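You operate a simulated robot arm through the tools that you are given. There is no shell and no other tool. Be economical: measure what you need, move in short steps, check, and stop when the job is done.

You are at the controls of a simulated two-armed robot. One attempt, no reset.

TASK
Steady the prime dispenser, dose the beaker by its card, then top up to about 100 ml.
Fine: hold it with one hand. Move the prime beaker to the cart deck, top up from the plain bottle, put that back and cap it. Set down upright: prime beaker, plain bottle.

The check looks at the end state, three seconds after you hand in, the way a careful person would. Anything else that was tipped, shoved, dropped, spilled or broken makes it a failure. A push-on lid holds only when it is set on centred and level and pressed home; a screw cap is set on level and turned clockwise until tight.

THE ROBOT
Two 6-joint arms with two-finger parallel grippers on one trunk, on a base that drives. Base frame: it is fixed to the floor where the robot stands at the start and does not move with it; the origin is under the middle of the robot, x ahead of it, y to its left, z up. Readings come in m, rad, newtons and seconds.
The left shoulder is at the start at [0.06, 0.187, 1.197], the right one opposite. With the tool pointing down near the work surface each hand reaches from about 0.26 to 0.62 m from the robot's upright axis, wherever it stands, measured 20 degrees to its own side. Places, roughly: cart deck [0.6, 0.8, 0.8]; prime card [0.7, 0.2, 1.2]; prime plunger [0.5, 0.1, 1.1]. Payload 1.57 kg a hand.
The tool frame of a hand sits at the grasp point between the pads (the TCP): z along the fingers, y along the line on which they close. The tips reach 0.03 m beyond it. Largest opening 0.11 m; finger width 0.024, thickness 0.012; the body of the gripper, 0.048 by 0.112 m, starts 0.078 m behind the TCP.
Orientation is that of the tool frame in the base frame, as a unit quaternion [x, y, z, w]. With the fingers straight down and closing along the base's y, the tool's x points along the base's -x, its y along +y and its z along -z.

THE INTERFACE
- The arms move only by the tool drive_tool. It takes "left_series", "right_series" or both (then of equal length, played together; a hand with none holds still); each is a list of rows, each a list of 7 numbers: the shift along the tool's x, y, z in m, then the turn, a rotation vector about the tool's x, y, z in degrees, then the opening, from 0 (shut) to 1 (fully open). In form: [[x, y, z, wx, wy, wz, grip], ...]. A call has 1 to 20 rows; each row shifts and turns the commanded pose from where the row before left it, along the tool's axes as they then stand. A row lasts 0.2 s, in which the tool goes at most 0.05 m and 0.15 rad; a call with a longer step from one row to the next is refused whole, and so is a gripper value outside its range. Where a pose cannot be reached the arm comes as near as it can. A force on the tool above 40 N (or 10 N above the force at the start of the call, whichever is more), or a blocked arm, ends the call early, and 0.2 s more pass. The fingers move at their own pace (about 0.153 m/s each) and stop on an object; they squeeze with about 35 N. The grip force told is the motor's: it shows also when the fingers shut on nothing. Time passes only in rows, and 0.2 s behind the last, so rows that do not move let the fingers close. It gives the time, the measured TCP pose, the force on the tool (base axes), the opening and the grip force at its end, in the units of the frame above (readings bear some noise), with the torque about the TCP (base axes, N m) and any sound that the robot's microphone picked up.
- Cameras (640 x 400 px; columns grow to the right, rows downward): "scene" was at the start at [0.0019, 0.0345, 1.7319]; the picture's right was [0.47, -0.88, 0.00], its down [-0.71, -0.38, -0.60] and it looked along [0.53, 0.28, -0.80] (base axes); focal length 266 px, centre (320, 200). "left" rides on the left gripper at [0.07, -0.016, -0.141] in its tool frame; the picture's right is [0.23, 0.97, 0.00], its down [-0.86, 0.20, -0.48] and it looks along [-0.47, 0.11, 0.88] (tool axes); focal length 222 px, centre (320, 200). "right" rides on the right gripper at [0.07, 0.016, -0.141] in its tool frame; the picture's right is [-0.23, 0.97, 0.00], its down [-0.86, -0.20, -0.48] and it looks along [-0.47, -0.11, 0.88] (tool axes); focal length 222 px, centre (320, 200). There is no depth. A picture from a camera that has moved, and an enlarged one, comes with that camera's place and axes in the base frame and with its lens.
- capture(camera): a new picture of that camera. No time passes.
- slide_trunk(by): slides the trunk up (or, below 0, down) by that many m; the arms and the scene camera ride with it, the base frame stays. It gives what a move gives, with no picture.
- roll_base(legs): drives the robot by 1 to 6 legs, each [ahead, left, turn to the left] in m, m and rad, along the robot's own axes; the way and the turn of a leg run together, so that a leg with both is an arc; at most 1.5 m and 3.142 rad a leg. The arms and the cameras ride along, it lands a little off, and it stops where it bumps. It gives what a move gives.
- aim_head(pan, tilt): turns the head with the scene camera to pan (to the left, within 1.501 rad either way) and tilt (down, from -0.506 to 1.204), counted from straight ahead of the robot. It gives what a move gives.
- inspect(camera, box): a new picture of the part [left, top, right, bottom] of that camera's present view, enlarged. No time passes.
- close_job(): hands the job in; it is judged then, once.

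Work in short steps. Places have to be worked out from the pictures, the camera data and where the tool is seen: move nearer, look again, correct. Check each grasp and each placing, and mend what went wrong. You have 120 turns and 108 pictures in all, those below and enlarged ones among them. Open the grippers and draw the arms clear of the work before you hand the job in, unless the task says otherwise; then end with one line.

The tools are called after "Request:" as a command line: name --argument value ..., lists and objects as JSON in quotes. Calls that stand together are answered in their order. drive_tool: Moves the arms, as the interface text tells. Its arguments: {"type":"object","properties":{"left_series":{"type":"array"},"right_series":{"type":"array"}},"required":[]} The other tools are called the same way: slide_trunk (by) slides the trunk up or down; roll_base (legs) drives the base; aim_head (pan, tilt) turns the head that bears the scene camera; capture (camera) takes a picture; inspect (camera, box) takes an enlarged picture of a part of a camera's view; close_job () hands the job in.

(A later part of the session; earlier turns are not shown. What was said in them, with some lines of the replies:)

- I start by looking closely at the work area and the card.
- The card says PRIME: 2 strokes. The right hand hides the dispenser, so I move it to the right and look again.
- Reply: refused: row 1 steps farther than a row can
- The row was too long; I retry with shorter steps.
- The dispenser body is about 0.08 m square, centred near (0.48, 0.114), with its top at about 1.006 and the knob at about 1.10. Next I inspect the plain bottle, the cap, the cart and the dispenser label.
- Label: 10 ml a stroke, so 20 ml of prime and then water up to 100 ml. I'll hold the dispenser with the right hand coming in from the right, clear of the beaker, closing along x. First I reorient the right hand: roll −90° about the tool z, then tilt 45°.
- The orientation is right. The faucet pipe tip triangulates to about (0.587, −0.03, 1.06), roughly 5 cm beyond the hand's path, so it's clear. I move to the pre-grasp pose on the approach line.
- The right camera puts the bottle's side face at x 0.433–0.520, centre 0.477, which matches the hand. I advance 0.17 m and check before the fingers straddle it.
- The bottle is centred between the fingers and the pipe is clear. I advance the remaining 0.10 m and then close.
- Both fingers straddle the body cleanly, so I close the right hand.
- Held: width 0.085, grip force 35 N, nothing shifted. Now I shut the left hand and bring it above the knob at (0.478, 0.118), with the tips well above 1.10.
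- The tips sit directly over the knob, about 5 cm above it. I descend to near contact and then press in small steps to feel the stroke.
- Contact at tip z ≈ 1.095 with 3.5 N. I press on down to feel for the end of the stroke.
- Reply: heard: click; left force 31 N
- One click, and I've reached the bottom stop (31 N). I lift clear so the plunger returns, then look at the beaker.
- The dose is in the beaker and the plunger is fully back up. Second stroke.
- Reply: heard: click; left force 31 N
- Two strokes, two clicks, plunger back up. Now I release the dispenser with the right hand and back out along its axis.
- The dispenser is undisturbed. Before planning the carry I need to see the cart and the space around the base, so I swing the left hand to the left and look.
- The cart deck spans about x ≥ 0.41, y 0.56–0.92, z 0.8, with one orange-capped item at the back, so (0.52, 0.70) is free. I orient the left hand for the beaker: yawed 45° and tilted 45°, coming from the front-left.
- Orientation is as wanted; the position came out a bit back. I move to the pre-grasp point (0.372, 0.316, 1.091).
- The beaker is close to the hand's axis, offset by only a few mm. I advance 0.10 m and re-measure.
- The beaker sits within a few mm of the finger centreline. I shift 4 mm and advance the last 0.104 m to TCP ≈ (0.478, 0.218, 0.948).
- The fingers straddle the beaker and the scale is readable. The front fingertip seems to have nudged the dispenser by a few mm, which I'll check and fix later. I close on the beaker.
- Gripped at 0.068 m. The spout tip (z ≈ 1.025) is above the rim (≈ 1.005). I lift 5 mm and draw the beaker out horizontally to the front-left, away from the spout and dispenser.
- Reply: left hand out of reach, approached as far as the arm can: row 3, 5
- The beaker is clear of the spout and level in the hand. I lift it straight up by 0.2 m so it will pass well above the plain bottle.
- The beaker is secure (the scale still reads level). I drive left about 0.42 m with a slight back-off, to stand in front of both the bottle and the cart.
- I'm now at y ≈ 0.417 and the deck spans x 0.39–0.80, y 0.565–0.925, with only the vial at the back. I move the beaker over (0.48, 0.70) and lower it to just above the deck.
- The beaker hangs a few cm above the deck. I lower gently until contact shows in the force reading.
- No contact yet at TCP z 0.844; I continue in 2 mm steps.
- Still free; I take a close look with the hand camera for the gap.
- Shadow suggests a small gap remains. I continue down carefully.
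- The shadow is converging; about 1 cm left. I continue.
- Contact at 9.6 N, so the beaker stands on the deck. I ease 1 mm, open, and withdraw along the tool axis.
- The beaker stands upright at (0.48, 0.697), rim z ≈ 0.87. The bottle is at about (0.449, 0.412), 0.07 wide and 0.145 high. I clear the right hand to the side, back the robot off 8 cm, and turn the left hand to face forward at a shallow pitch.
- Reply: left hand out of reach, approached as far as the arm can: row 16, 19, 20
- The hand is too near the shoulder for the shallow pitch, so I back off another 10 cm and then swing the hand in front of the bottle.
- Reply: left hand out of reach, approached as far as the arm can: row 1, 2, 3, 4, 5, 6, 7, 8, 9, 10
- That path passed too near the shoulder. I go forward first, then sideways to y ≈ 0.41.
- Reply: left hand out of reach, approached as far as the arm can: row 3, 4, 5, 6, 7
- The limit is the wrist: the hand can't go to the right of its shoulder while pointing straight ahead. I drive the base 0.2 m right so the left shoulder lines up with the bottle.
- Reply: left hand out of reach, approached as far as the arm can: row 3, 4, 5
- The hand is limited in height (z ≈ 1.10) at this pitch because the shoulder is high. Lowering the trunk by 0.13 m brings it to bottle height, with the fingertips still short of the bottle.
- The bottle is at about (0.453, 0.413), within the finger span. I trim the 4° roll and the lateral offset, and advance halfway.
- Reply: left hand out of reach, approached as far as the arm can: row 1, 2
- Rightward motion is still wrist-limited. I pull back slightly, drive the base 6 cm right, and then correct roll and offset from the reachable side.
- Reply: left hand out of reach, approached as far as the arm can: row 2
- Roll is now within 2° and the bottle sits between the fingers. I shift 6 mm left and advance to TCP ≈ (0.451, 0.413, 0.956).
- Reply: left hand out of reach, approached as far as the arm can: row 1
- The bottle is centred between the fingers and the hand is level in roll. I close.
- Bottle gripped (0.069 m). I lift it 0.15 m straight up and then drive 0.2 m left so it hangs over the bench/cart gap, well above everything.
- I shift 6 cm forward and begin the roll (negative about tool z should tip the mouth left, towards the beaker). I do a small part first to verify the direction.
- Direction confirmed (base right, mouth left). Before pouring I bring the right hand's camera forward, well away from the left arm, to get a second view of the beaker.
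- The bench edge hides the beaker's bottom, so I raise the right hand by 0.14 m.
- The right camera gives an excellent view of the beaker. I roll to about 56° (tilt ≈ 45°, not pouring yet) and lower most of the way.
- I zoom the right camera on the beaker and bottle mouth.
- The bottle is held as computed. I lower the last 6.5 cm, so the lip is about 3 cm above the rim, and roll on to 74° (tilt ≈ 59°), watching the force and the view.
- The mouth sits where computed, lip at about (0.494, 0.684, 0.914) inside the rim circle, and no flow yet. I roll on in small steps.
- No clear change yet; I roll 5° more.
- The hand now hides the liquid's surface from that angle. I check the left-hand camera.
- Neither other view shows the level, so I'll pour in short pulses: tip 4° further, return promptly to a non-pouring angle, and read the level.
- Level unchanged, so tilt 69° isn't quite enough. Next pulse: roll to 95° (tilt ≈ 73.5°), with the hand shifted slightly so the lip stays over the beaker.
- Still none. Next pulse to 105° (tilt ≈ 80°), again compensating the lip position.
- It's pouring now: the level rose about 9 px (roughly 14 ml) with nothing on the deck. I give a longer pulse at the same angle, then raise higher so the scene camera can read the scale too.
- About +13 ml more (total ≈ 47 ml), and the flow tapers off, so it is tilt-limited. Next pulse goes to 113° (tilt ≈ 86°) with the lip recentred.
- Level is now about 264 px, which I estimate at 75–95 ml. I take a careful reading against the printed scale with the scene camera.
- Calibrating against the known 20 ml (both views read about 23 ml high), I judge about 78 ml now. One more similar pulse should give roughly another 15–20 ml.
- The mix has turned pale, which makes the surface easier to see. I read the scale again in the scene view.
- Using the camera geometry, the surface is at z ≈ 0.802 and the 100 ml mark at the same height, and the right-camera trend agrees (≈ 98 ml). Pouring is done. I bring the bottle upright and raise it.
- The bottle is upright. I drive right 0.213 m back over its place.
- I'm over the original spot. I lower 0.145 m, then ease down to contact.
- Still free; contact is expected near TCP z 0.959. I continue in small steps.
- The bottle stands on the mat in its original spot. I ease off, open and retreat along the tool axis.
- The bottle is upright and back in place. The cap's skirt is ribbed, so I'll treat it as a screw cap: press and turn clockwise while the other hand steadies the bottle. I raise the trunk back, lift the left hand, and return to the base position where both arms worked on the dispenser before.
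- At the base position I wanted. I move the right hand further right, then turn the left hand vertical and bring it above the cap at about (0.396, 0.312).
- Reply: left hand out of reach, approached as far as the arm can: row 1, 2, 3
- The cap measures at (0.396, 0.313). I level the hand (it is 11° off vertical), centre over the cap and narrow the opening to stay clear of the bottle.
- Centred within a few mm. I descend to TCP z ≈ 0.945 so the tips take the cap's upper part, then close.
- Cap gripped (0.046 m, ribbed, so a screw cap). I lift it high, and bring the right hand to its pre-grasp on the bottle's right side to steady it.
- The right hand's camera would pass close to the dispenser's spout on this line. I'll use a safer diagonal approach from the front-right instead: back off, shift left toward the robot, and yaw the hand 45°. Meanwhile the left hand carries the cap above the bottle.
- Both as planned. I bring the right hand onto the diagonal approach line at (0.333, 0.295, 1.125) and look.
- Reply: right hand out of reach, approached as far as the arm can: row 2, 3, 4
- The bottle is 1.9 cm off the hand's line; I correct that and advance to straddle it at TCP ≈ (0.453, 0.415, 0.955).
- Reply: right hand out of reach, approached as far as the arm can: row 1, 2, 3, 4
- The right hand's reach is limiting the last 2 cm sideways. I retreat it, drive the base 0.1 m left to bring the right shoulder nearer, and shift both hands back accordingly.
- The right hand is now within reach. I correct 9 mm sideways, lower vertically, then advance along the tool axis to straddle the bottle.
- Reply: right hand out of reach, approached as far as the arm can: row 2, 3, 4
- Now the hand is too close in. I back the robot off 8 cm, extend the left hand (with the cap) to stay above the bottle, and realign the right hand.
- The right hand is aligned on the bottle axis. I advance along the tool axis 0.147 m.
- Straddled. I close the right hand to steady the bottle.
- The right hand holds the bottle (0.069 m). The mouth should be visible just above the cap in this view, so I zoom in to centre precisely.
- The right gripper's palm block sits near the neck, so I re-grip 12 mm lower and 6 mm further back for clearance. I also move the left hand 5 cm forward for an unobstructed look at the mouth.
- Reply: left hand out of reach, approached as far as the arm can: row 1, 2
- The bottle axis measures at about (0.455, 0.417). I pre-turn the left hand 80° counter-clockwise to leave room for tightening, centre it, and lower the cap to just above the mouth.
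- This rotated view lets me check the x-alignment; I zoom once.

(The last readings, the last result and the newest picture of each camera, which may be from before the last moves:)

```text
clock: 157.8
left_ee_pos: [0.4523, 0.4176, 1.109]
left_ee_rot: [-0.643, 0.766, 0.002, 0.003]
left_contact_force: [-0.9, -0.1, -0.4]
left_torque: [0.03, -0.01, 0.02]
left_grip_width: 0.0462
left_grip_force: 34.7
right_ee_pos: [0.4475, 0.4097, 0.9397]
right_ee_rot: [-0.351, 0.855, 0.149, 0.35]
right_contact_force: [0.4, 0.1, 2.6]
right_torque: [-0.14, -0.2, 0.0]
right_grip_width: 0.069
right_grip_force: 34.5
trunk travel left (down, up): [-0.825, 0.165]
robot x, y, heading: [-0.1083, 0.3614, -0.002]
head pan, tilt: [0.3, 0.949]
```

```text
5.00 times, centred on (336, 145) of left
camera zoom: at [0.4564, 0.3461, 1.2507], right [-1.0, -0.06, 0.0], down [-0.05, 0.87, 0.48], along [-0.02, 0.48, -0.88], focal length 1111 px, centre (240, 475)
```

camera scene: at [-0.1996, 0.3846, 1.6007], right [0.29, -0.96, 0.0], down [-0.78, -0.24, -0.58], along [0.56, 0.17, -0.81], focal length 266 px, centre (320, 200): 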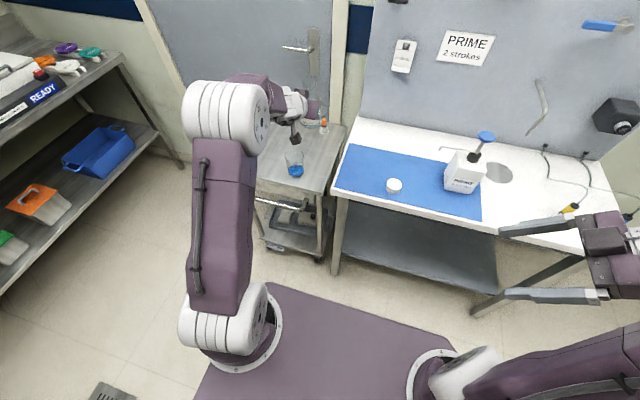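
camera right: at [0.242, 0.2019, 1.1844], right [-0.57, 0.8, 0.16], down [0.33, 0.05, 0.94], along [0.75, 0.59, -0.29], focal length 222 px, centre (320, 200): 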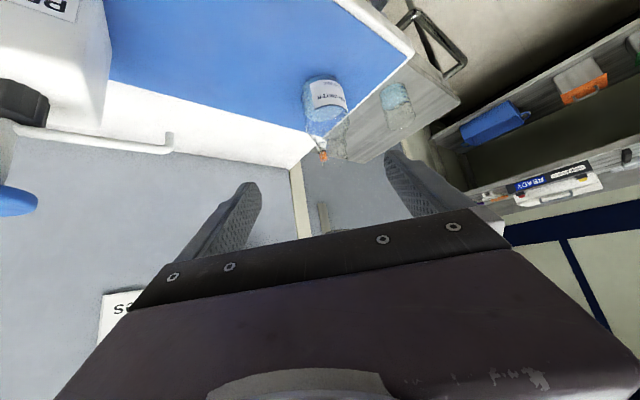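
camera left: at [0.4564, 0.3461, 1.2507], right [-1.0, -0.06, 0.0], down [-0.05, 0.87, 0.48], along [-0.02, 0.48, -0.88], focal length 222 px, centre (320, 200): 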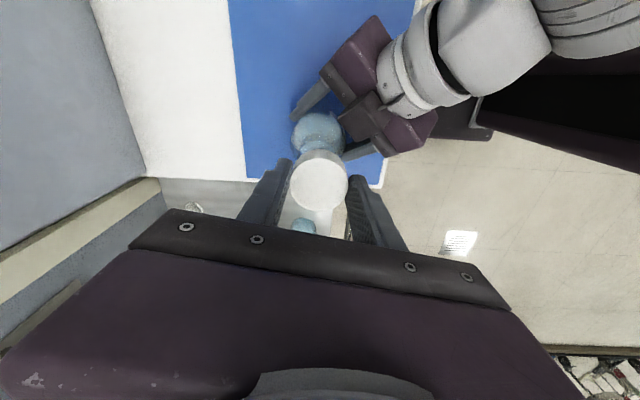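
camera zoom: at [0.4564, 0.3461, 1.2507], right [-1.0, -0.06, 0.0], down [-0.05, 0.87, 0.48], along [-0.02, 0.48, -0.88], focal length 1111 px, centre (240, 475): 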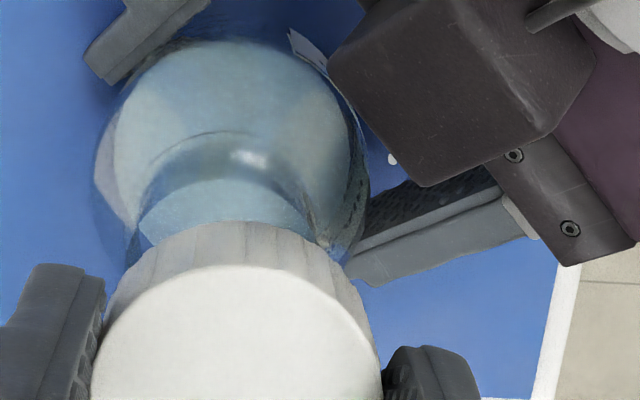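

Cap and bottle agree within about 1 mm in x. I nudge 1 mm and lower gently to contact.

Request:
drive_tool --left_series '[[-0.001, -0.001, 0.004, 0, 0, 0, 0.3], [0, 0, 0.004, 0, 0, 0, 0.3], [0, 0, 0.003, 0, 0, 0, 0.3], [0, 0, 0.003, 0, 0, 0, 0.3], [0, 0, 0, 0, 0, 0, 0.3]]'

Request:
drive_tool --left_series '[[0, 0, 0.003, 0, 0, 0, 0.3], [0, 0, 0.003, 0, 0, 0, 0.3], [0, 0, 0, 0, 0, 0, 0.3]]'

```text
clock: 159.0
left_ee_pos: [0.4547, 0.4176, 1.096]
left_ee_rot: [-0.643, 0.766, 0.001, 0.003]
left_contact_force: [-0.1, 0.4, 0.1]
left_torque: [-0.03, 0.01, -0.02]
left_grip_width: 0.046
left_grip_force: 35.0
right_ee_pos: [0.4459, 0.4089, 0.9403]
right_ee_rot: [-0.352, 0.855, 0.15, 0.349]
right_contact_force: [0.8, -0.3, 2.4]
right_torque: [-0.1, -0.21, 0.02]
right_grip_width: 0.069
right_grip_force: 35.2
trunk travel left (down, up): [-0.825, 0.165]
robot x, y, heading: [-0.1061, 0.363, -0.005]
head pan, tilt: [0.3, 0.949]
```

```text
clock: 159.8
left_ee_pos: [0.4541, 0.4177, 1.0897]
left_ee_rot: [-0.643, 0.766, 0.001, 0.002]
left_contact_force: [0.4, -0.3, 0.5]
left_torque: [0.0, -0.01, -0.01]
left_grip_width: 0.0462
left_grip_force: 35.1
right_ee_pos: [0.4473, 0.4093, 0.9407]
right_ee_rot: [-0.352, 0.856, 0.149, 0.349]
right_contact_force: [0.2, -0.2, 2.3]
right_torque: [-0.1, -0.18, -0.01]
right_grip_width: 0.0691
right_grip_force: 35.0
trunk travel left (down, up): [-0.825, 0.165]
robot x, y, heading: [-0.1073, 0.3636, -0.002]
head pan, tilt: [0.3, 0.949]
```

No contact yet; I continue down in 2 mm steps.

Request:
drive_tool --left_series '[[0, 0, 0.002, 0, 0, 0, 0.3], [0, 0, 0.002, 0, 0, 0, 0.3], [0, 0, 0.002, 0, 0, 0, 0.3], [0, 0, 0, 0, 0, 0, 0.3]]'

Request:
drive_tool --left_series '[[0, 0, 0.002, 0, 0, 0, 0.3], [0, 0, 0.002, 0, 0, 0, 0.3], [0, 0, 0, 0, 0, 0, 0.3]]'

```text
clock: 160.8
left_ee_pos: [0.4549, 0.419, 1.0839]
left_ee_rot: [-0.643, 0.766, 0.001, 0.003]
left_contact_force: [-1.2, -0.4, 7.0]
left_torque: [-0.1, 0.08, -0.03]
left_grip_width: 0.0461
left_grip_force: 35.5
right_ee_pos: [0.4465, 0.4103, 0.9394]
right_ee_rot: [-0.351, 0.856, 0.149, 0.349]
right_contact_force: [3.2, -0.3, 0.2]
right_torque: [0.03, -0.25, 0.06]
right_grip_width: 0.069
right_grip_force: 34.9
trunk travel left (down, up): [-0.825, 0.165]
robot x, y, heading: [-0.1092, 0.3639, -0.002]
head pan, tilt: [0.3, 0.949]
```

```text
clock: 161.6
left_ee_pos: [0.4541, 0.4169, 1.0818]
left_ee_rot: [-0.643, 0.766, 0.0, 0.004]
left_contact_force: [-4.1, 4.3, 32.3]
left_torque: [-0.14, 0.14, -0.01]
left_grip_width: 0.0464
left_grip_force: 35.1
right_ee_pos: [0.4465, 0.4085, 0.941]
right_ee_rot: [-0.351, 0.856, 0.149, 0.349]
right_contact_force: [11.4, -3.0, -10.8]
right_torque: [0.29, -0.14, 0.05]
right_grip_width: 0.0691
right_grip_force: 35.6
trunk travel left (down, up): [-0.825, 0.165]
robot x, y, heading: [-0.1039, 0.3614, -0.003]
head pan, tilt: [0.3, 0.949]
```

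Contact at TCP z ≈ 1.084; the cap is resting on the thread. I ease to a light push and turn clockwise 80°, following down slightly.

Request:
drive_tool --left_series '[[0, 0, -0.0025, 0, 0, 0, 0.3], [0, 0, 0, 0, 0, 8, 0.3], [0, 0, 0.0002, 0, 0, 8, 0.3], [0, 0, 0.0002, 0, 0, 8, 0.3], [0, 0, 0.0002, 0, 0, 8, 0.3], [0, 0, 0.0002, 0, 0, 8, 0.3], [0, 0, 0.0002, 0, 0, 8, 0.3], [0, 0, 0.0002, 0, 0, 8, 0.3], [0, 0, 0.0002, 0, 0, 8, 0.3], [0, 0, 0.0002, 0, 0, 8, 0.3], [0, 0, 0.0002, 0, 0, 8, 0.3], [0, 0, 0, 0, 0, 0, 0.3]]'

```text
clock: 164.2
left_ee_pos: [0.4533, 0.4172, 1.0811]
left_ee_rot: [0.001, 1.0, 0.003, 0.002]
left_contact_force: [3.7, -4.5, 22.4]
left_torque: [-0.15, 0.22, 0.07]
left_grip_width: 0.046
left_grip_force: 34.8
right_ee_pos: [0.4476, 0.4091, 0.9404]
right_ee_rot: [-0.353, 0.855, 0.15, 0.349]
right_contact_force: [0.0, 4.0, -6.2]
right_torque: [-0.94, -0.47, 0.14]
right_grip_width: 0.0691
right_grip_force: 34.7
trunk travel left (down, up): [-0.825, 0.165]
robot x, y, heading: [-0.1117, 0.3612, 0.001]
head pan, tilt: [0.3, 0.949]
```

Turned 80° with little resistance. I continue clockwise another 80° under light pressure.

Request:
drive_tool --left_series '[[0, 0, 0, 0, 0, 8, 0.3], [0, 0, 0.0002, 0, 0, 8, 0.3], [0, 0, 0.0002, 0, 0, 8, 0.3], [0, 0, 0.0002, 0, 0, 8, 0.3], [0, 0, 0.0002, 0, 0, 8, 0.3], [0, 0, 0.0002, 0, 0, 8, 0.3], [0, 0, 0.0002, 0, 0, 8, 0.3], [0, 0, 0.0002, 0, 0, 8, 0.3], [0, 0, 0.0002, 0, 0, 8, 0.3], [0, 0, 0.0002, 0, 0, 8, 0.3], [0, 0, 0, 0, 0, 0, 0.3]]'

```text
clock: 166.6
left_ee_pos: [0.4531, 0.4182, 1.0781]
left_ee_rot: [0.643, 0.766, 0.004, 0.0]
left_contact_force: [4.9, 9.5, 1.7]
left_torque: [0.38, -0.22, 0.09]
left_grip_width: 0.0463
left_grip_force: 35.2
right_ee_pos: [0.4467, 0.4091, 0.9405]
right_ee_rot: [-0.351, 0.855, 0.15, 0.35]
right_contact_force: [-0.2, -9.8, 10.0]
right_torque: [0.58, -0.77, 0.01]
right_grip_width: 0.0688
right_grip_force: 34.6
trunk travel left (down, up): [-0.825, 0.165]
robot x, y, heading: [-0.1113, 0.3632, -0.003]
head pan, tilt: [0.3, 0.949]
```

The vertical force dropped from 22 N to under 2 N: the thread has caught and is drawing the cap down. I release, turn the hand back 136°, and re-grip.

Request:
drive_tool --left_series '[[0, 0, 0, 0, 0, 0, 0.45], [0.0015, 0.0008, 0, 0, 0, 0, 0.6], [0, 0, 0, 0, 0, -8.5, 0.6], [0, 0, 0, 0, 0, -8.5, 0.6], [0, 0, 0, 0, 0, -8.5, 0.6], [0, 0, 0, 0, 0, -8.5, 0.6], [0, 0, 0, 0, 0, -8.5, 0.6], [0, 0, 0, 0, 0, -8.5, 0.6], [0, 0, 0, 0, 0, -8.5, 0.6], [0, 0, 0, 0, 0, -8.5, 0.6], [0, 0, 0, 0, 0, -8.5, 0.6], [0, 0, 0, 0, 0, -8.5, 0.6], [0, 0, 0, 0, 0, -8.5, 0.6], [0, 0, 0, 0, 0, -8.5, 0.6], [0, 0, 0, 0, 0, -8.5, 0.6], [0, 0, 0, 0, 0, -8.5, 0.6], [0, 0, 0, 0, 0, -8.5, 0.6], [0, 0, 0, 0, 0, -8.5, 0.6], [0, 0, 0, 0, 0, 0, 0.4], [0, 0, 0, 0, 0, 0, 0.3]]'

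Request:
inspect --camera "left" --box '[224, 90, 416, 210]'

```text
clock: 170.8
left_ee_pos: [0.4547, 0.42, 1.0793]
left_ee_rot: [-0.471, 0.882, 0.001, 0.003]
left_contact_force: [0.1, 1.0, 0.1]
left_torque: [0.01, -0.01, 0.01]
left_grip_width: 0.033
left_grip_force: 0.1
right_ee_pos: [0.447, 0.4102, 0.9409]
right_ee_rot: [-0.352, 0.855, 0.149, 0.349]
right_contact_force: [0.5, 1.5, 8.0]
right_torque: [-0.24, -0.01, 0.06]
right_grip_width: 0.069
right_grip_force: 35.3
trunk travel left (down, up): [-0.825, 0.165]
robot x, y, heading: [-0.1117, 0.363, -0.006]
head pan, tilt: [0.3, 0.949]
```

```text
3.33 times, centred on (320, 150) of left
camera zoom: at [0.4289, 0.3527, 1.2206], right [-0.94, 0.35, 0.0], down [0.31, 0.82, 0.48], along [0.17, 0.45, -0.88], focal length 740 px, centre (320, 367)
```

zoom: 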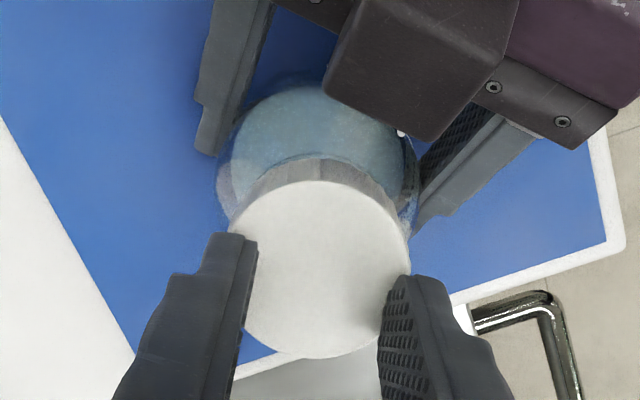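

The hand closed on nothing: the cap dropped onto the neck when released. From its apparent size its top is now at z ≈ 1.036, which looks level and centred. I open, lower 2.2 cm and grip it again.

Request:
drive_tool --left_series '[[0, 0, 0, 0, 0, 0, 0.5], [0, 0, 0, 0, 0, 0, 0.6], [0, 0, 0.011, 0, 0, 0, 0.6], [0, 0, 0.0105, 0, 0, 0, 0.6], [0, 0, 0, 0, 0, 0, 0.6], [0, 0, 0, 0, 0, 0, 0.45], [0, 0, 0, 0, 0, 0, 0.3], [0, 0, 0, 0, 0, 0, 0.3]]'

```text
clock: 172.6
left_ee_pos: [0.4543, 0.4192, 1.0579]
left_ee_rot: [-0.47, 0.883, 0.001, 0.003]
left_contact_force: [12.2, -5.9, -2.1]
left_torque: [-0.26, -0.39, 0.02]
left_grip_width: 0.046
left_grip_force: 35.3
right_ee_pos: [0.4463, 0.4111, 0.9397]
right_ee_rot: [-0.353, 0.855, 0.15, 0.349]
right_contact_force: [-9.8, 5.0, 9.5]
right_torque: [-0.6, -0.97, 0.19]
right_grip_width: 0.0691
right_grip_force: 35.3
trunk travel left (down, up): [-0.825, 0.165]
robot x, y, heading: [-0.1105, 0.3652, -0.002]
head pan, tilt: [0.3, 0.949]
```

Gripped the cap again (0.046 m). I relieve the ~2 mm lateral offset and turn clockwise with light downward pressure, watching the torque.

Request:
drive_tool --left_series '[[0, -0.002, 0.0005, 0, 0, 0, 0.3], [0, 0, 0.0003, 0, 0, 7, 0.3], [0, 0, 0.0003, 0, 0, 7, 0.3], [0, 0, 0.0003, 0, 0, 7, 0.3], [0, 0, 0.0002, 0, 0, 7, 0.3], [0, 0, 0.0002, 0, 0, 7, 0.3], [0, 0, 0.0002, 0, 0, 7, 0.3], [0, 0, 0, 0, 0, 0, 0.3]]'

```text
clock: 174.4
left_ee_pos: [0.4557, 0.4176, 1.057]
left_ee_rot: [-0.122, 0.992, 0.002, 0.002]
left_contact_force: [0.7, -14.3, 14.6]
left_torque: [-0.65, 0.35, -0.01]
left_grip_width: 0.0459
left_grip_force: 35.3
right_ee_pos: [0.4461, 0.4107, 0.9406]
right_ee_rot: [-0.351, 0.855, 0.149, 0.35]
right_contact_force: [0.9, 15.4, -2.2]
right_torque: [-1.28, -0.28, 0.17]
right_grip_width: 0.0692
right_grip_force: 34.4
trunk travel left (down, up): [-0.825, 0.165]
robot x, y, heading: [-0.1029, 0.363, -0.001]
head pan, tilt: [0.3, 0.949]
```

Lateral force shows the turning centre is about 2 mm off. I shift −y by 2 mm and continue clockwise.

Request:
drive_tool --left_series '[[0, -0.002, 0, 0, 0, 0, 0.3], [0, 0, 0.0002, 0, 0, 7, 0.3], [0, 0, 0.0002, 0, 0, 7, 0.3], [0, 0, 0.0002, 0, 0, 7, 0.3], [0, 0, 0.0002, 0, 0, 7, 0.3], [0, 0, 0.0002, 0, 0, 7, 0.3], [0, 0, 0.0002, 0, 0, 7, 0.3], [0, 0, 0.0002, 0, 0, 7, 0.3], [0, 0, 0, 0, 0, 0, 0.3]]'

```text
clock: 176.4
left_ee_pos: [0.4566, 0.4168, 1.0545]
left_ee_rot: [0.3, 0.954, 0.004, 0.001]
left_contact_force: [-4.0, -2.4, 33.9]
left_torque: [-0.17, 0.38, 0.01]
left_grip_width: 0.0462
left_grip_force: 35.0
right_ee_pos: [0.4468, 0.4103, 0.9417]
right_ee_rot: [-0.352, 0.856, 0.149, 0.349]
right_contact_force: [9.3, 4.5, -12.0]
right_torque: [-0.61, -0.19, 0.11]
right_grip_width: 0.069
right_grip_force: 35.2
trunk travel left (down, up): [-0.825, 0.165]
robot x, y, heading: [-0.1113, 0.3612, -0.005]
head pan, tilt: [0.3, 0.949]
```

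Lateral force is relieved; the downward force is now 34 N. I ease a little and keep turning clockwise.

Request:
drive_tool --left_series '[[0, 0, -0.001, 0, 0, 0, 0.3], [0, 0, 0, 0, 0, 8, 0.3], [0, 0, 0, 0, 0, 8, 0.3], [0, 0, 0, 0, 0, 8, 0.3], [0, 0, 0, 0, 0, 8, 0.3], [0, 0, 0, 0, 0, 8, 0.3], [0, 0, 0, 0, 0, 8, 0.3], [0, 0, 0, 0, 0, 0, 0.3]]'

```text
clock: 178.2
left_ee_pos: [0.4564, 0.4175, 1.0533]
left_ee_rot: [0.663, 0.748, 0.001, -0.001]
left_contact_force: [3.5, -8.8, 2.0]
left_torque: [-0.4, -0.08, 0.01]
left_grip_width: 0.0462
left_grip_force: 34.8
right_ee_pos: [0.4469, 0.4095, 0.9401]
right_ee_rot: [-0.353, 0.855, 0.15, 0.35]
right_contact_force: [-6.4, 7.4, 2.0]
right_torque: [-0.85, -0.23, 0.01]
right_grip_width: 0.0689
right_grip_force: 35.2
trunk travel left (down, up): [-0.825, 0.165]
robot x, y, heading: [-0.1099, 0.3593, -0.002]
head pan, tilt: [0.3, 0.949]
```

The z-force swings at certain yaw angles suggest a left finger may be brushing the right gripper's palm block. I re-grip the bottle with the right hand 18 mm further back (fingertip hold) while the left hand keeps the cap.

Request:
drive_tool --right_series '[[0, 0, 0, 0, 0, 0, 0.65], [0, 0, 0, 0, 0, 0, 0.72], [0.0064, 0, -0.0064, 0, 0, 0, 0.72], [0.0063, 0, -0.0063, 0, 0, 0, 0.72], [0, 0, 0, 0, 0, 0, 0.72], [0, 0, 0, 0, 0, 0, 0.55], [0, 0, 0, 0, 0, 0, 0.5], [0, 0, 0, 0, 0, 0, 0.5]]'

Request:
inspect --camera "left" --box '[224, 90, 416, 210]'

```text
clock: 180.0
left_ee_pos: [0.4564, 0.4182, 1.055]
left_ee_rot: [0.662, 0.75, 0.003, -0.002]
left_contact_force: [5.7, -2.6, 0.8]
left_torque: [-0.2, -0.04, -0.02]
left_grip_width: 0.0459
left_grip_force: 35.0
right_ee_pos: [0.4347, 0.3967, 0.9405]
right_ee_rot: [-0.353, 0.855, 0.15, 0.349]
right_contact_force: [-5.7, 3.8, 2.9]
right_torque: [0.08, -0.37, 0.16]
right_grip_width: 0.0684
right_grip_force: 34.8
trunk travel left (down, up): [-0.825, 0.165]
robot x, y, heading: [-0.1117, 0.3636, -0.006]
head pan, tilt: [0.3, 0.949]
```

```text
3.33 times, centred on (320, 150) of left
camera zoom: at [0.4314, 0.4837, 1.1973], right [0.94, 0.35, 0.01], down [0.3, -0.83, 0.48], along [0.17, -0.44, -0.88], focal length 740 px, centre (320, 367)
```

zoom: 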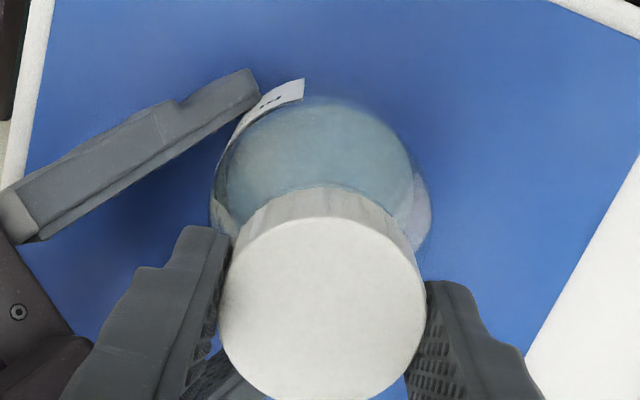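

The cap looks level on the neck and the block is now clear. I open, turn the hand back 136° and re-grip for a tightening stroke.

Request:
drive_tool --left_series '[[0, 0, 0, 0, 0, 0, 0.47], [0, 0, 0, 0, 0, 0, 0.52], [0, 0, 0, 0, 0, -8.5, 0.52], [0, 0, 0, 0, 0, -8.5, 0.52], [0, 0, 0, 0, 0, -8.5, 0.52], [0, 0, 0, 0, 0, -8.5, 0.52], [0, 0, 0, 0, 0, -8.5, 0.52], [0, 0, 0, 0, 0, -8.5, 0.52], [0, 0, 0, 0, 0, -8.5, 0.52], [0, 0, 0, 0, 0, -8.5, 0.52], [0, 0, 0, 0, 0, -8.5, 0.52], [0, 0, 0, 0, 0, -8.5, 0.52], [0, 0, 0, 0, 0, -8.5, 0.52], [0, 0, 0, 0, 0, -8.5, 0.52], [0, 0, 0, 0, 0, -8.5, 0.52], [0, 0, 0, 0, 0, -8.5, 0.52], [0, 0, 0, 0, 0, -8.5, 0.52], [0, 0, 0, 0, 0, -8.5, 0.52], [0, 0, 0, 0, 0, 0, 0.35], [0, 0, 0, 0, 0, 0, 0.3]]'

Request:
drive_tool --left_series '[[0, 0, 0, 0, 0, 0, 0.3], [0, 0, 0.0003, 0, 0, 8, 0.3], [0, 0, 0.0003, 0, 0, 8, 0.3], [0, 0, 0.0003, 0, 0, 8, 0.3], [0, 0, 0.0003, 0, 0, 8, 0.3], [0, 0, 0.0002, 0, 0, 8, 0.3], [0, 0, 0.0002, 0, 0, 8, 0.3], [0, 0, 0.0002, 0, 0, 8, 0.3], [0, 0, 0.0002, 0, 0, 8, 0.3], [0, 0, 0, 0, 0, 0, 0.3]]'

```text
clock: 184.2
left_ee_pos: [0.4555, 0.416, 1.0539]
left_ee_rot: [-0.447, 0.894, 0.001, 0.002]
left_contact_force: [-0.1, 1.2, 0.5]
left_torque: [-0.03, 0.01, 0.01]
left_grip_width: 0.0458
left_grip_force: 35.5
right_ee_pos: [0.4355, 0.3958, 0.9414]
right_ee_rot: [-0.352, 0.855, 0.15, 0.35]
right_contact_force: [3.0, -2.3, 4.3]
right_torque: [-0.07, -0.07, -0.04]
right_grip_width: 0.0687
right_grip_force: 35.3
trunk travel left (down, up): [-0.825, 0.165]
robot x, y, heading: [-0.1111, 0.3635, -0.002]
head pan, tilt: [0.3, 0.949]
```

```text
clock: 186.4
left_ee_pos: [0.4572, 0.418, 1.0532]
left_ee_rot: [0.095, 0.995, 0.004, 0.001]
left_contact_force: [-11.4, 6.1, 20.4]
left_torque: [0.08, 0.54, -0.01]
left_grip_width: 0.0456
left_grip_force: 34.7
right_ee_pos: [0.4349, 0.3955, 0.9414]
right_ee_rot: [-0.351, 0.856, 0.149, 0.35]
right_contact_force: [17.0, -4.7, -3.9]
right_torque: [0.09, 0.27, -0.35]
right_grip_width: 0.0685
right_grip_force: 35.2
trunk travel left (down, up): [-0.825, 0.165]
robot x, y, heading: [-0.1064, 0.3614, -0.006]
head pan, tilt: [0.3, 0.949]
```

No twisting resistance yet. I trim the lateral offset and keep turning clockwise, easing the push.

Request:
drive_tool --left_series '[[0.0015, 0.0008, -0.001, 0, 0, 0, 0.3], [0, 0, 0, 0, 0, 8, 0.3], [0, 0, 0, 0, 0, 8, 0.3], [0, 0, 0, 0, 0, 8, 0.3], [0, 0, 0, 0, 0, 8, 0.3], [0, 0, 0, 0, 0, 8, 0.3], [0, 0, 0, 0, 0, 8, 0.3], [0, 0, 0, 0, 0, 8, 0.3], [0, 0, 0, 0, 0, 8, 0.3], [0, 0, 0, 0, 0, 8, 0.3], [0, 0, 0, 0, 0, 0, 0.3]]'

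```text
clock: 188.8
left_ee_pos: [0.4554, 0.4175, 1.0534]
left_ee_rot: [0.662, 0.749, 0.001, -0.002]
left_contact_force: [0.6, -5.2, 0.8]
left_torque: [-0.38, -0.3, 0.82]
left_grip_width: 0.0461
left_grip_force: 35.0
right_ee_pos: [0.4347, 0.3959, 0.9401]
right_ee_rot: [-0.352, 0.855, 0.15, 0.349]
right_contact_force: [1.2, 6.1, -1.7]
right_torque: [-0.29, 0.38, -0.68]
right_grip_width: 0.0686
right_grip_force: 35.4
trunk travel left (down, up): [-0.825, 0.165]
robot x, y, heading: [-0.1098, 0.3643, -0.001]
head pan, tilt: [0.3, 0.949]
```

Torque has jumped to 0.82 N m against clockwise, so the cap is tightening. I give it another 12° to be sure.

Request:
drive_tool --left_series '[[0, 0, 0, 0, 0, 6, 0.3], [0, 0, 0, 0, 0, 6, 0.3], [0, 0, 0, 0, 0, 0, 0.3]]'

```text
clock: 189.6
left_ee_pos: [0.4562, 0.4188, 1.0543]
left_ee_rot: [0.738, 0.675, 0.003, -0.002]
left_contact_force: [3.2, 3.7, -0.7]
left_torque: [0.21, -0.28, 0.47]
left_grip_width: 0.0459
left_grip_force: 34.8
right_ee_pos: [0.4356, 0.3961, 0.9405]
right_ee_rot: [-0.352, 0.855, 0.15, 0.35]
right_contact_force: [-2.1, -3.3, 0.6]
right_torque: [0.15, -0.04, -0.56]
right_grip_width: 0.0685
right_grip_force: 35.0
trunk travel left (down, up): [-0.825, 0.165]
robot x, y, heading: [-0.1127, 0.3616, -0.008]
head pan, tilt: [0.3, 0.949]
```

The torque holds, so the cap is tight. I open the left hand and lift clear, then release the bottle with the right hand and back out.

Request:
drive_tool --left_series '[[0, 0, 0, 0, 0, 0, 0.45], [0, 0, 0, 0, 0, 0, 0.6], [0, 0, -0.02, 0, 0, 0, 0.6], [0, 0, -0.04, 0, 0, 0, 0.6], [0, 0, -0.04, 0, 0, 0, 0.6], [0, 0, -0.04, 0, 0, 0, 0.6], [0, 0, 0, 0, 0, 0, 0.6], [0, 0, 0, 0, 0, 0, 0.6], [0, 0, 0, 0, 0, 0, 0.6], [0, 0, 0, 0, 0, 0, 0.6], [0, 0, 0, 0, 0, 0, 0.6], [0, 0, 0, 0, 0, 0, 0.6], [0, 0, 0, 0, 0, 0, 0.6]]' --right_series '[[0, 0, 0, 0, 0, 0, 0.5], [0, 0, 0, 0, 0, 0, 0.5], [0, 0, 0, 0, 0, 0, 0.5], [0, 0, 0, 0, 0, 0, 0.5], [0, 0, 0, 0, 0, 0, 0.5], [0, 0, 0, 0, 0, 0, 0.5], [0, 0, 0, 0, 0, 0, 0.7], [0, 0, 0, 0, 0, 0, 0.9], [0, 0, 0, 0, 0, 0, 0.9], [0, 0, -0.03, 0, 0, 0, 0.9], [0, 0, -0.04, 0, 0, 0, 0.9], [0, 0, -0.04, 0, 0, 0, 0.9], [0, 0, -0.04, 0, 0, 0, 0.9]]'

Request:
capture --camera "left"

```text
clock: 192.4
left_ee_pos: [0.4551, 0.4154, 1.1942]
left_ee_rot: [0.737, 0.676, 0.004, -0.001]
left_contact_force: [-0.1, 0.0, 0.0]
left_torque: [0.02, -0.04, 0.01]
left_grip_width: 0.066
left_grip_force: 0.2
right_ee_pos: [0.3603, 0.3217, 1.0491]
right_ee_rot: [-0.351, 0.856, 0.151, 0.349]
right_contact_force: [-0.7, 0.2, -0.3]
right_torque: [0.01, -0.02, 0.01]
right_grip_width: 0.0988
right_grip_force: 0.0
trunk travel left (down, up): [-0.825, 0.165]
robot x, y, heading: [-0.111, 0.3645, -0.005]
head pan, tilt: [0.3, 0.949]
```

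```text
3 pictures are left
camera left: at [0.4448, 0.4858, 1.3371], right [0.99, 0.14, 0.0], down [0.12, -0.87, 0.47], along [0.07, -0.47, -0.88], focal length 222 px, centre (320, 200)
```

left: 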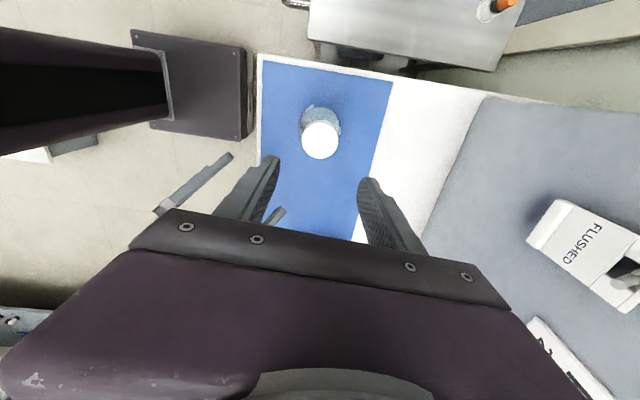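

The cap is seated on the upright bottle. I raise both hands, open them, and drive the robot back 0.25 m so everything is clear.

Request:
drive_tool --left_series '[[0, 0, -0.04, 0, 0, 0, 1], [0, 0, -0.04, 0, 0, 0, 1], [0, 0, 0, 0, 0, 0, 1]]' --right_series '[[-0.025, 0, -0.025, 0, 0, 0, 1], [-0.025, 0, -0.025, 0, 0, 0, 1], [-0.025, 0, -0.025, 0, 0, 0, 1]]'

Request:
roll_base --legs '[[-0.25, 0, 0]]'

Request:
capture --camera "scene"

```text
clock: 193.2
left_ee_pos: [0.4393, 0.4214, 1.2488]
left_ee_rot: [0.736, 0.676, 0.003, -0.002]
left_contact_force: [0.1, 0.0, -0.3]
left_torque: [0.01, 0.0, 0.01]
left_grip_width: 0.11
left_grip_force: 0.0
left hand out of reach, approached as far as the arm can: row 1, 2
right_ee_pos: [0.3616, 0.3225, 1.1523]
right_ee_rot: [-0.351, 0.856, 0.149, 0.35]
right_contact_force: [0.3, -0.2, -0.2]
right_torque: [-0.01, -0.01, -0.03]
right_grip_width: 0.11
right_grip_force: 0.0
trunk travel left (down, up): [-0.825, 0.165]
robot x, y, heading: [-0.1087, 0.364, -0.007]
head pan, tilt: [0.3, 0.949]
```

```text
clock: 195.1
left_ee_pos: [0.1928, 0.4222, 1.2474]
left_ee_rot: [0.737, 0.676, 0.002, -0.002]
left_contact_force: [-0.8, -0.1, -0.5]
left_torque: [-0.01, 0.02, 0.02]
left_grip_width: 0.1101
left_grip_force: 0.0
right_ee_pos: [0.1142, 0.3241, 1.1519]
right_ee_rot: [-0.351, 0.856, 0.15, 0.349]
right_contact_force: [-0.8, 0.3, -0.3]
right_torque: [0.01, 0.02, 0.04]
right_grip_width: 0.1097
right_grip_force: 0.1
trunk travel left (down, up): [-0.825, 0.165]
robot x, y, heading: [-0.3606, 0.363, -0.006]
head pan, tilt: [0.3, 0.949]
```

```text
2 pictures are left
camera scene: at [-0.3482, 0.385, 1.7307], right [0.29, -0.96, 0.0], down [-0.78, -0.24, -0.58], along [0.56, 0.17, -0.81], focal length 266 px, centre (320, 200)
```

scene: 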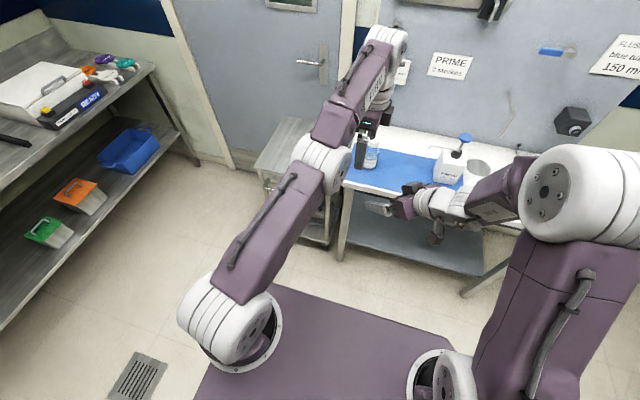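

All clear of the work. I take one zoom to confirm the bottle, cap and dispenser.

Request:
inspect --camera "scene" --box '[340, 120, 500, 220]'

```text
4.00 times, centred on (420, 170) of scene
camera zoom: at [-0.3482, 0.385, 1.7307], right [0.29, -0.96, 0.0], down [-0.78, -0.24, -0.58], along [0.56, 0.17, -0.81], focal length 1064 px, centre (-80, 320)
```

zoom: 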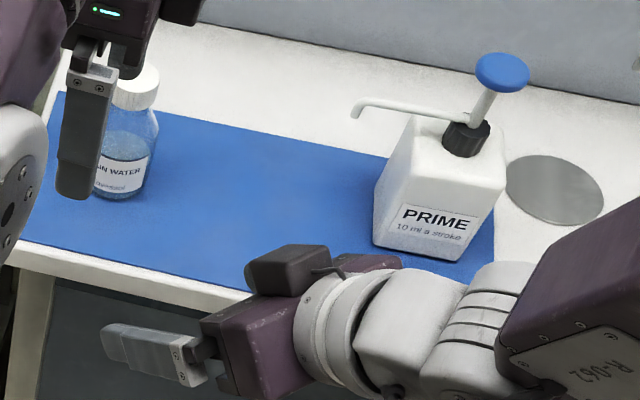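

The bottle is upright, back in place and capped level. The dispenser is upright, and the beaker stands on the cart with both hands open and well clear. I hand in.

Request:
close_job

```text
The job is handed in.
```

The job is handed in: the prime beaker got 2 strokes (20 ml) and was topped up to about 98 ml by camera reading. It stands upright on the cart deck. The plain bottle is back in place, upright, with its cap screwed tight. While I reached for the beaker, a fingertip seemed to nudge the dispenser by about 6 mm. I left it there; it is upright on the mat.
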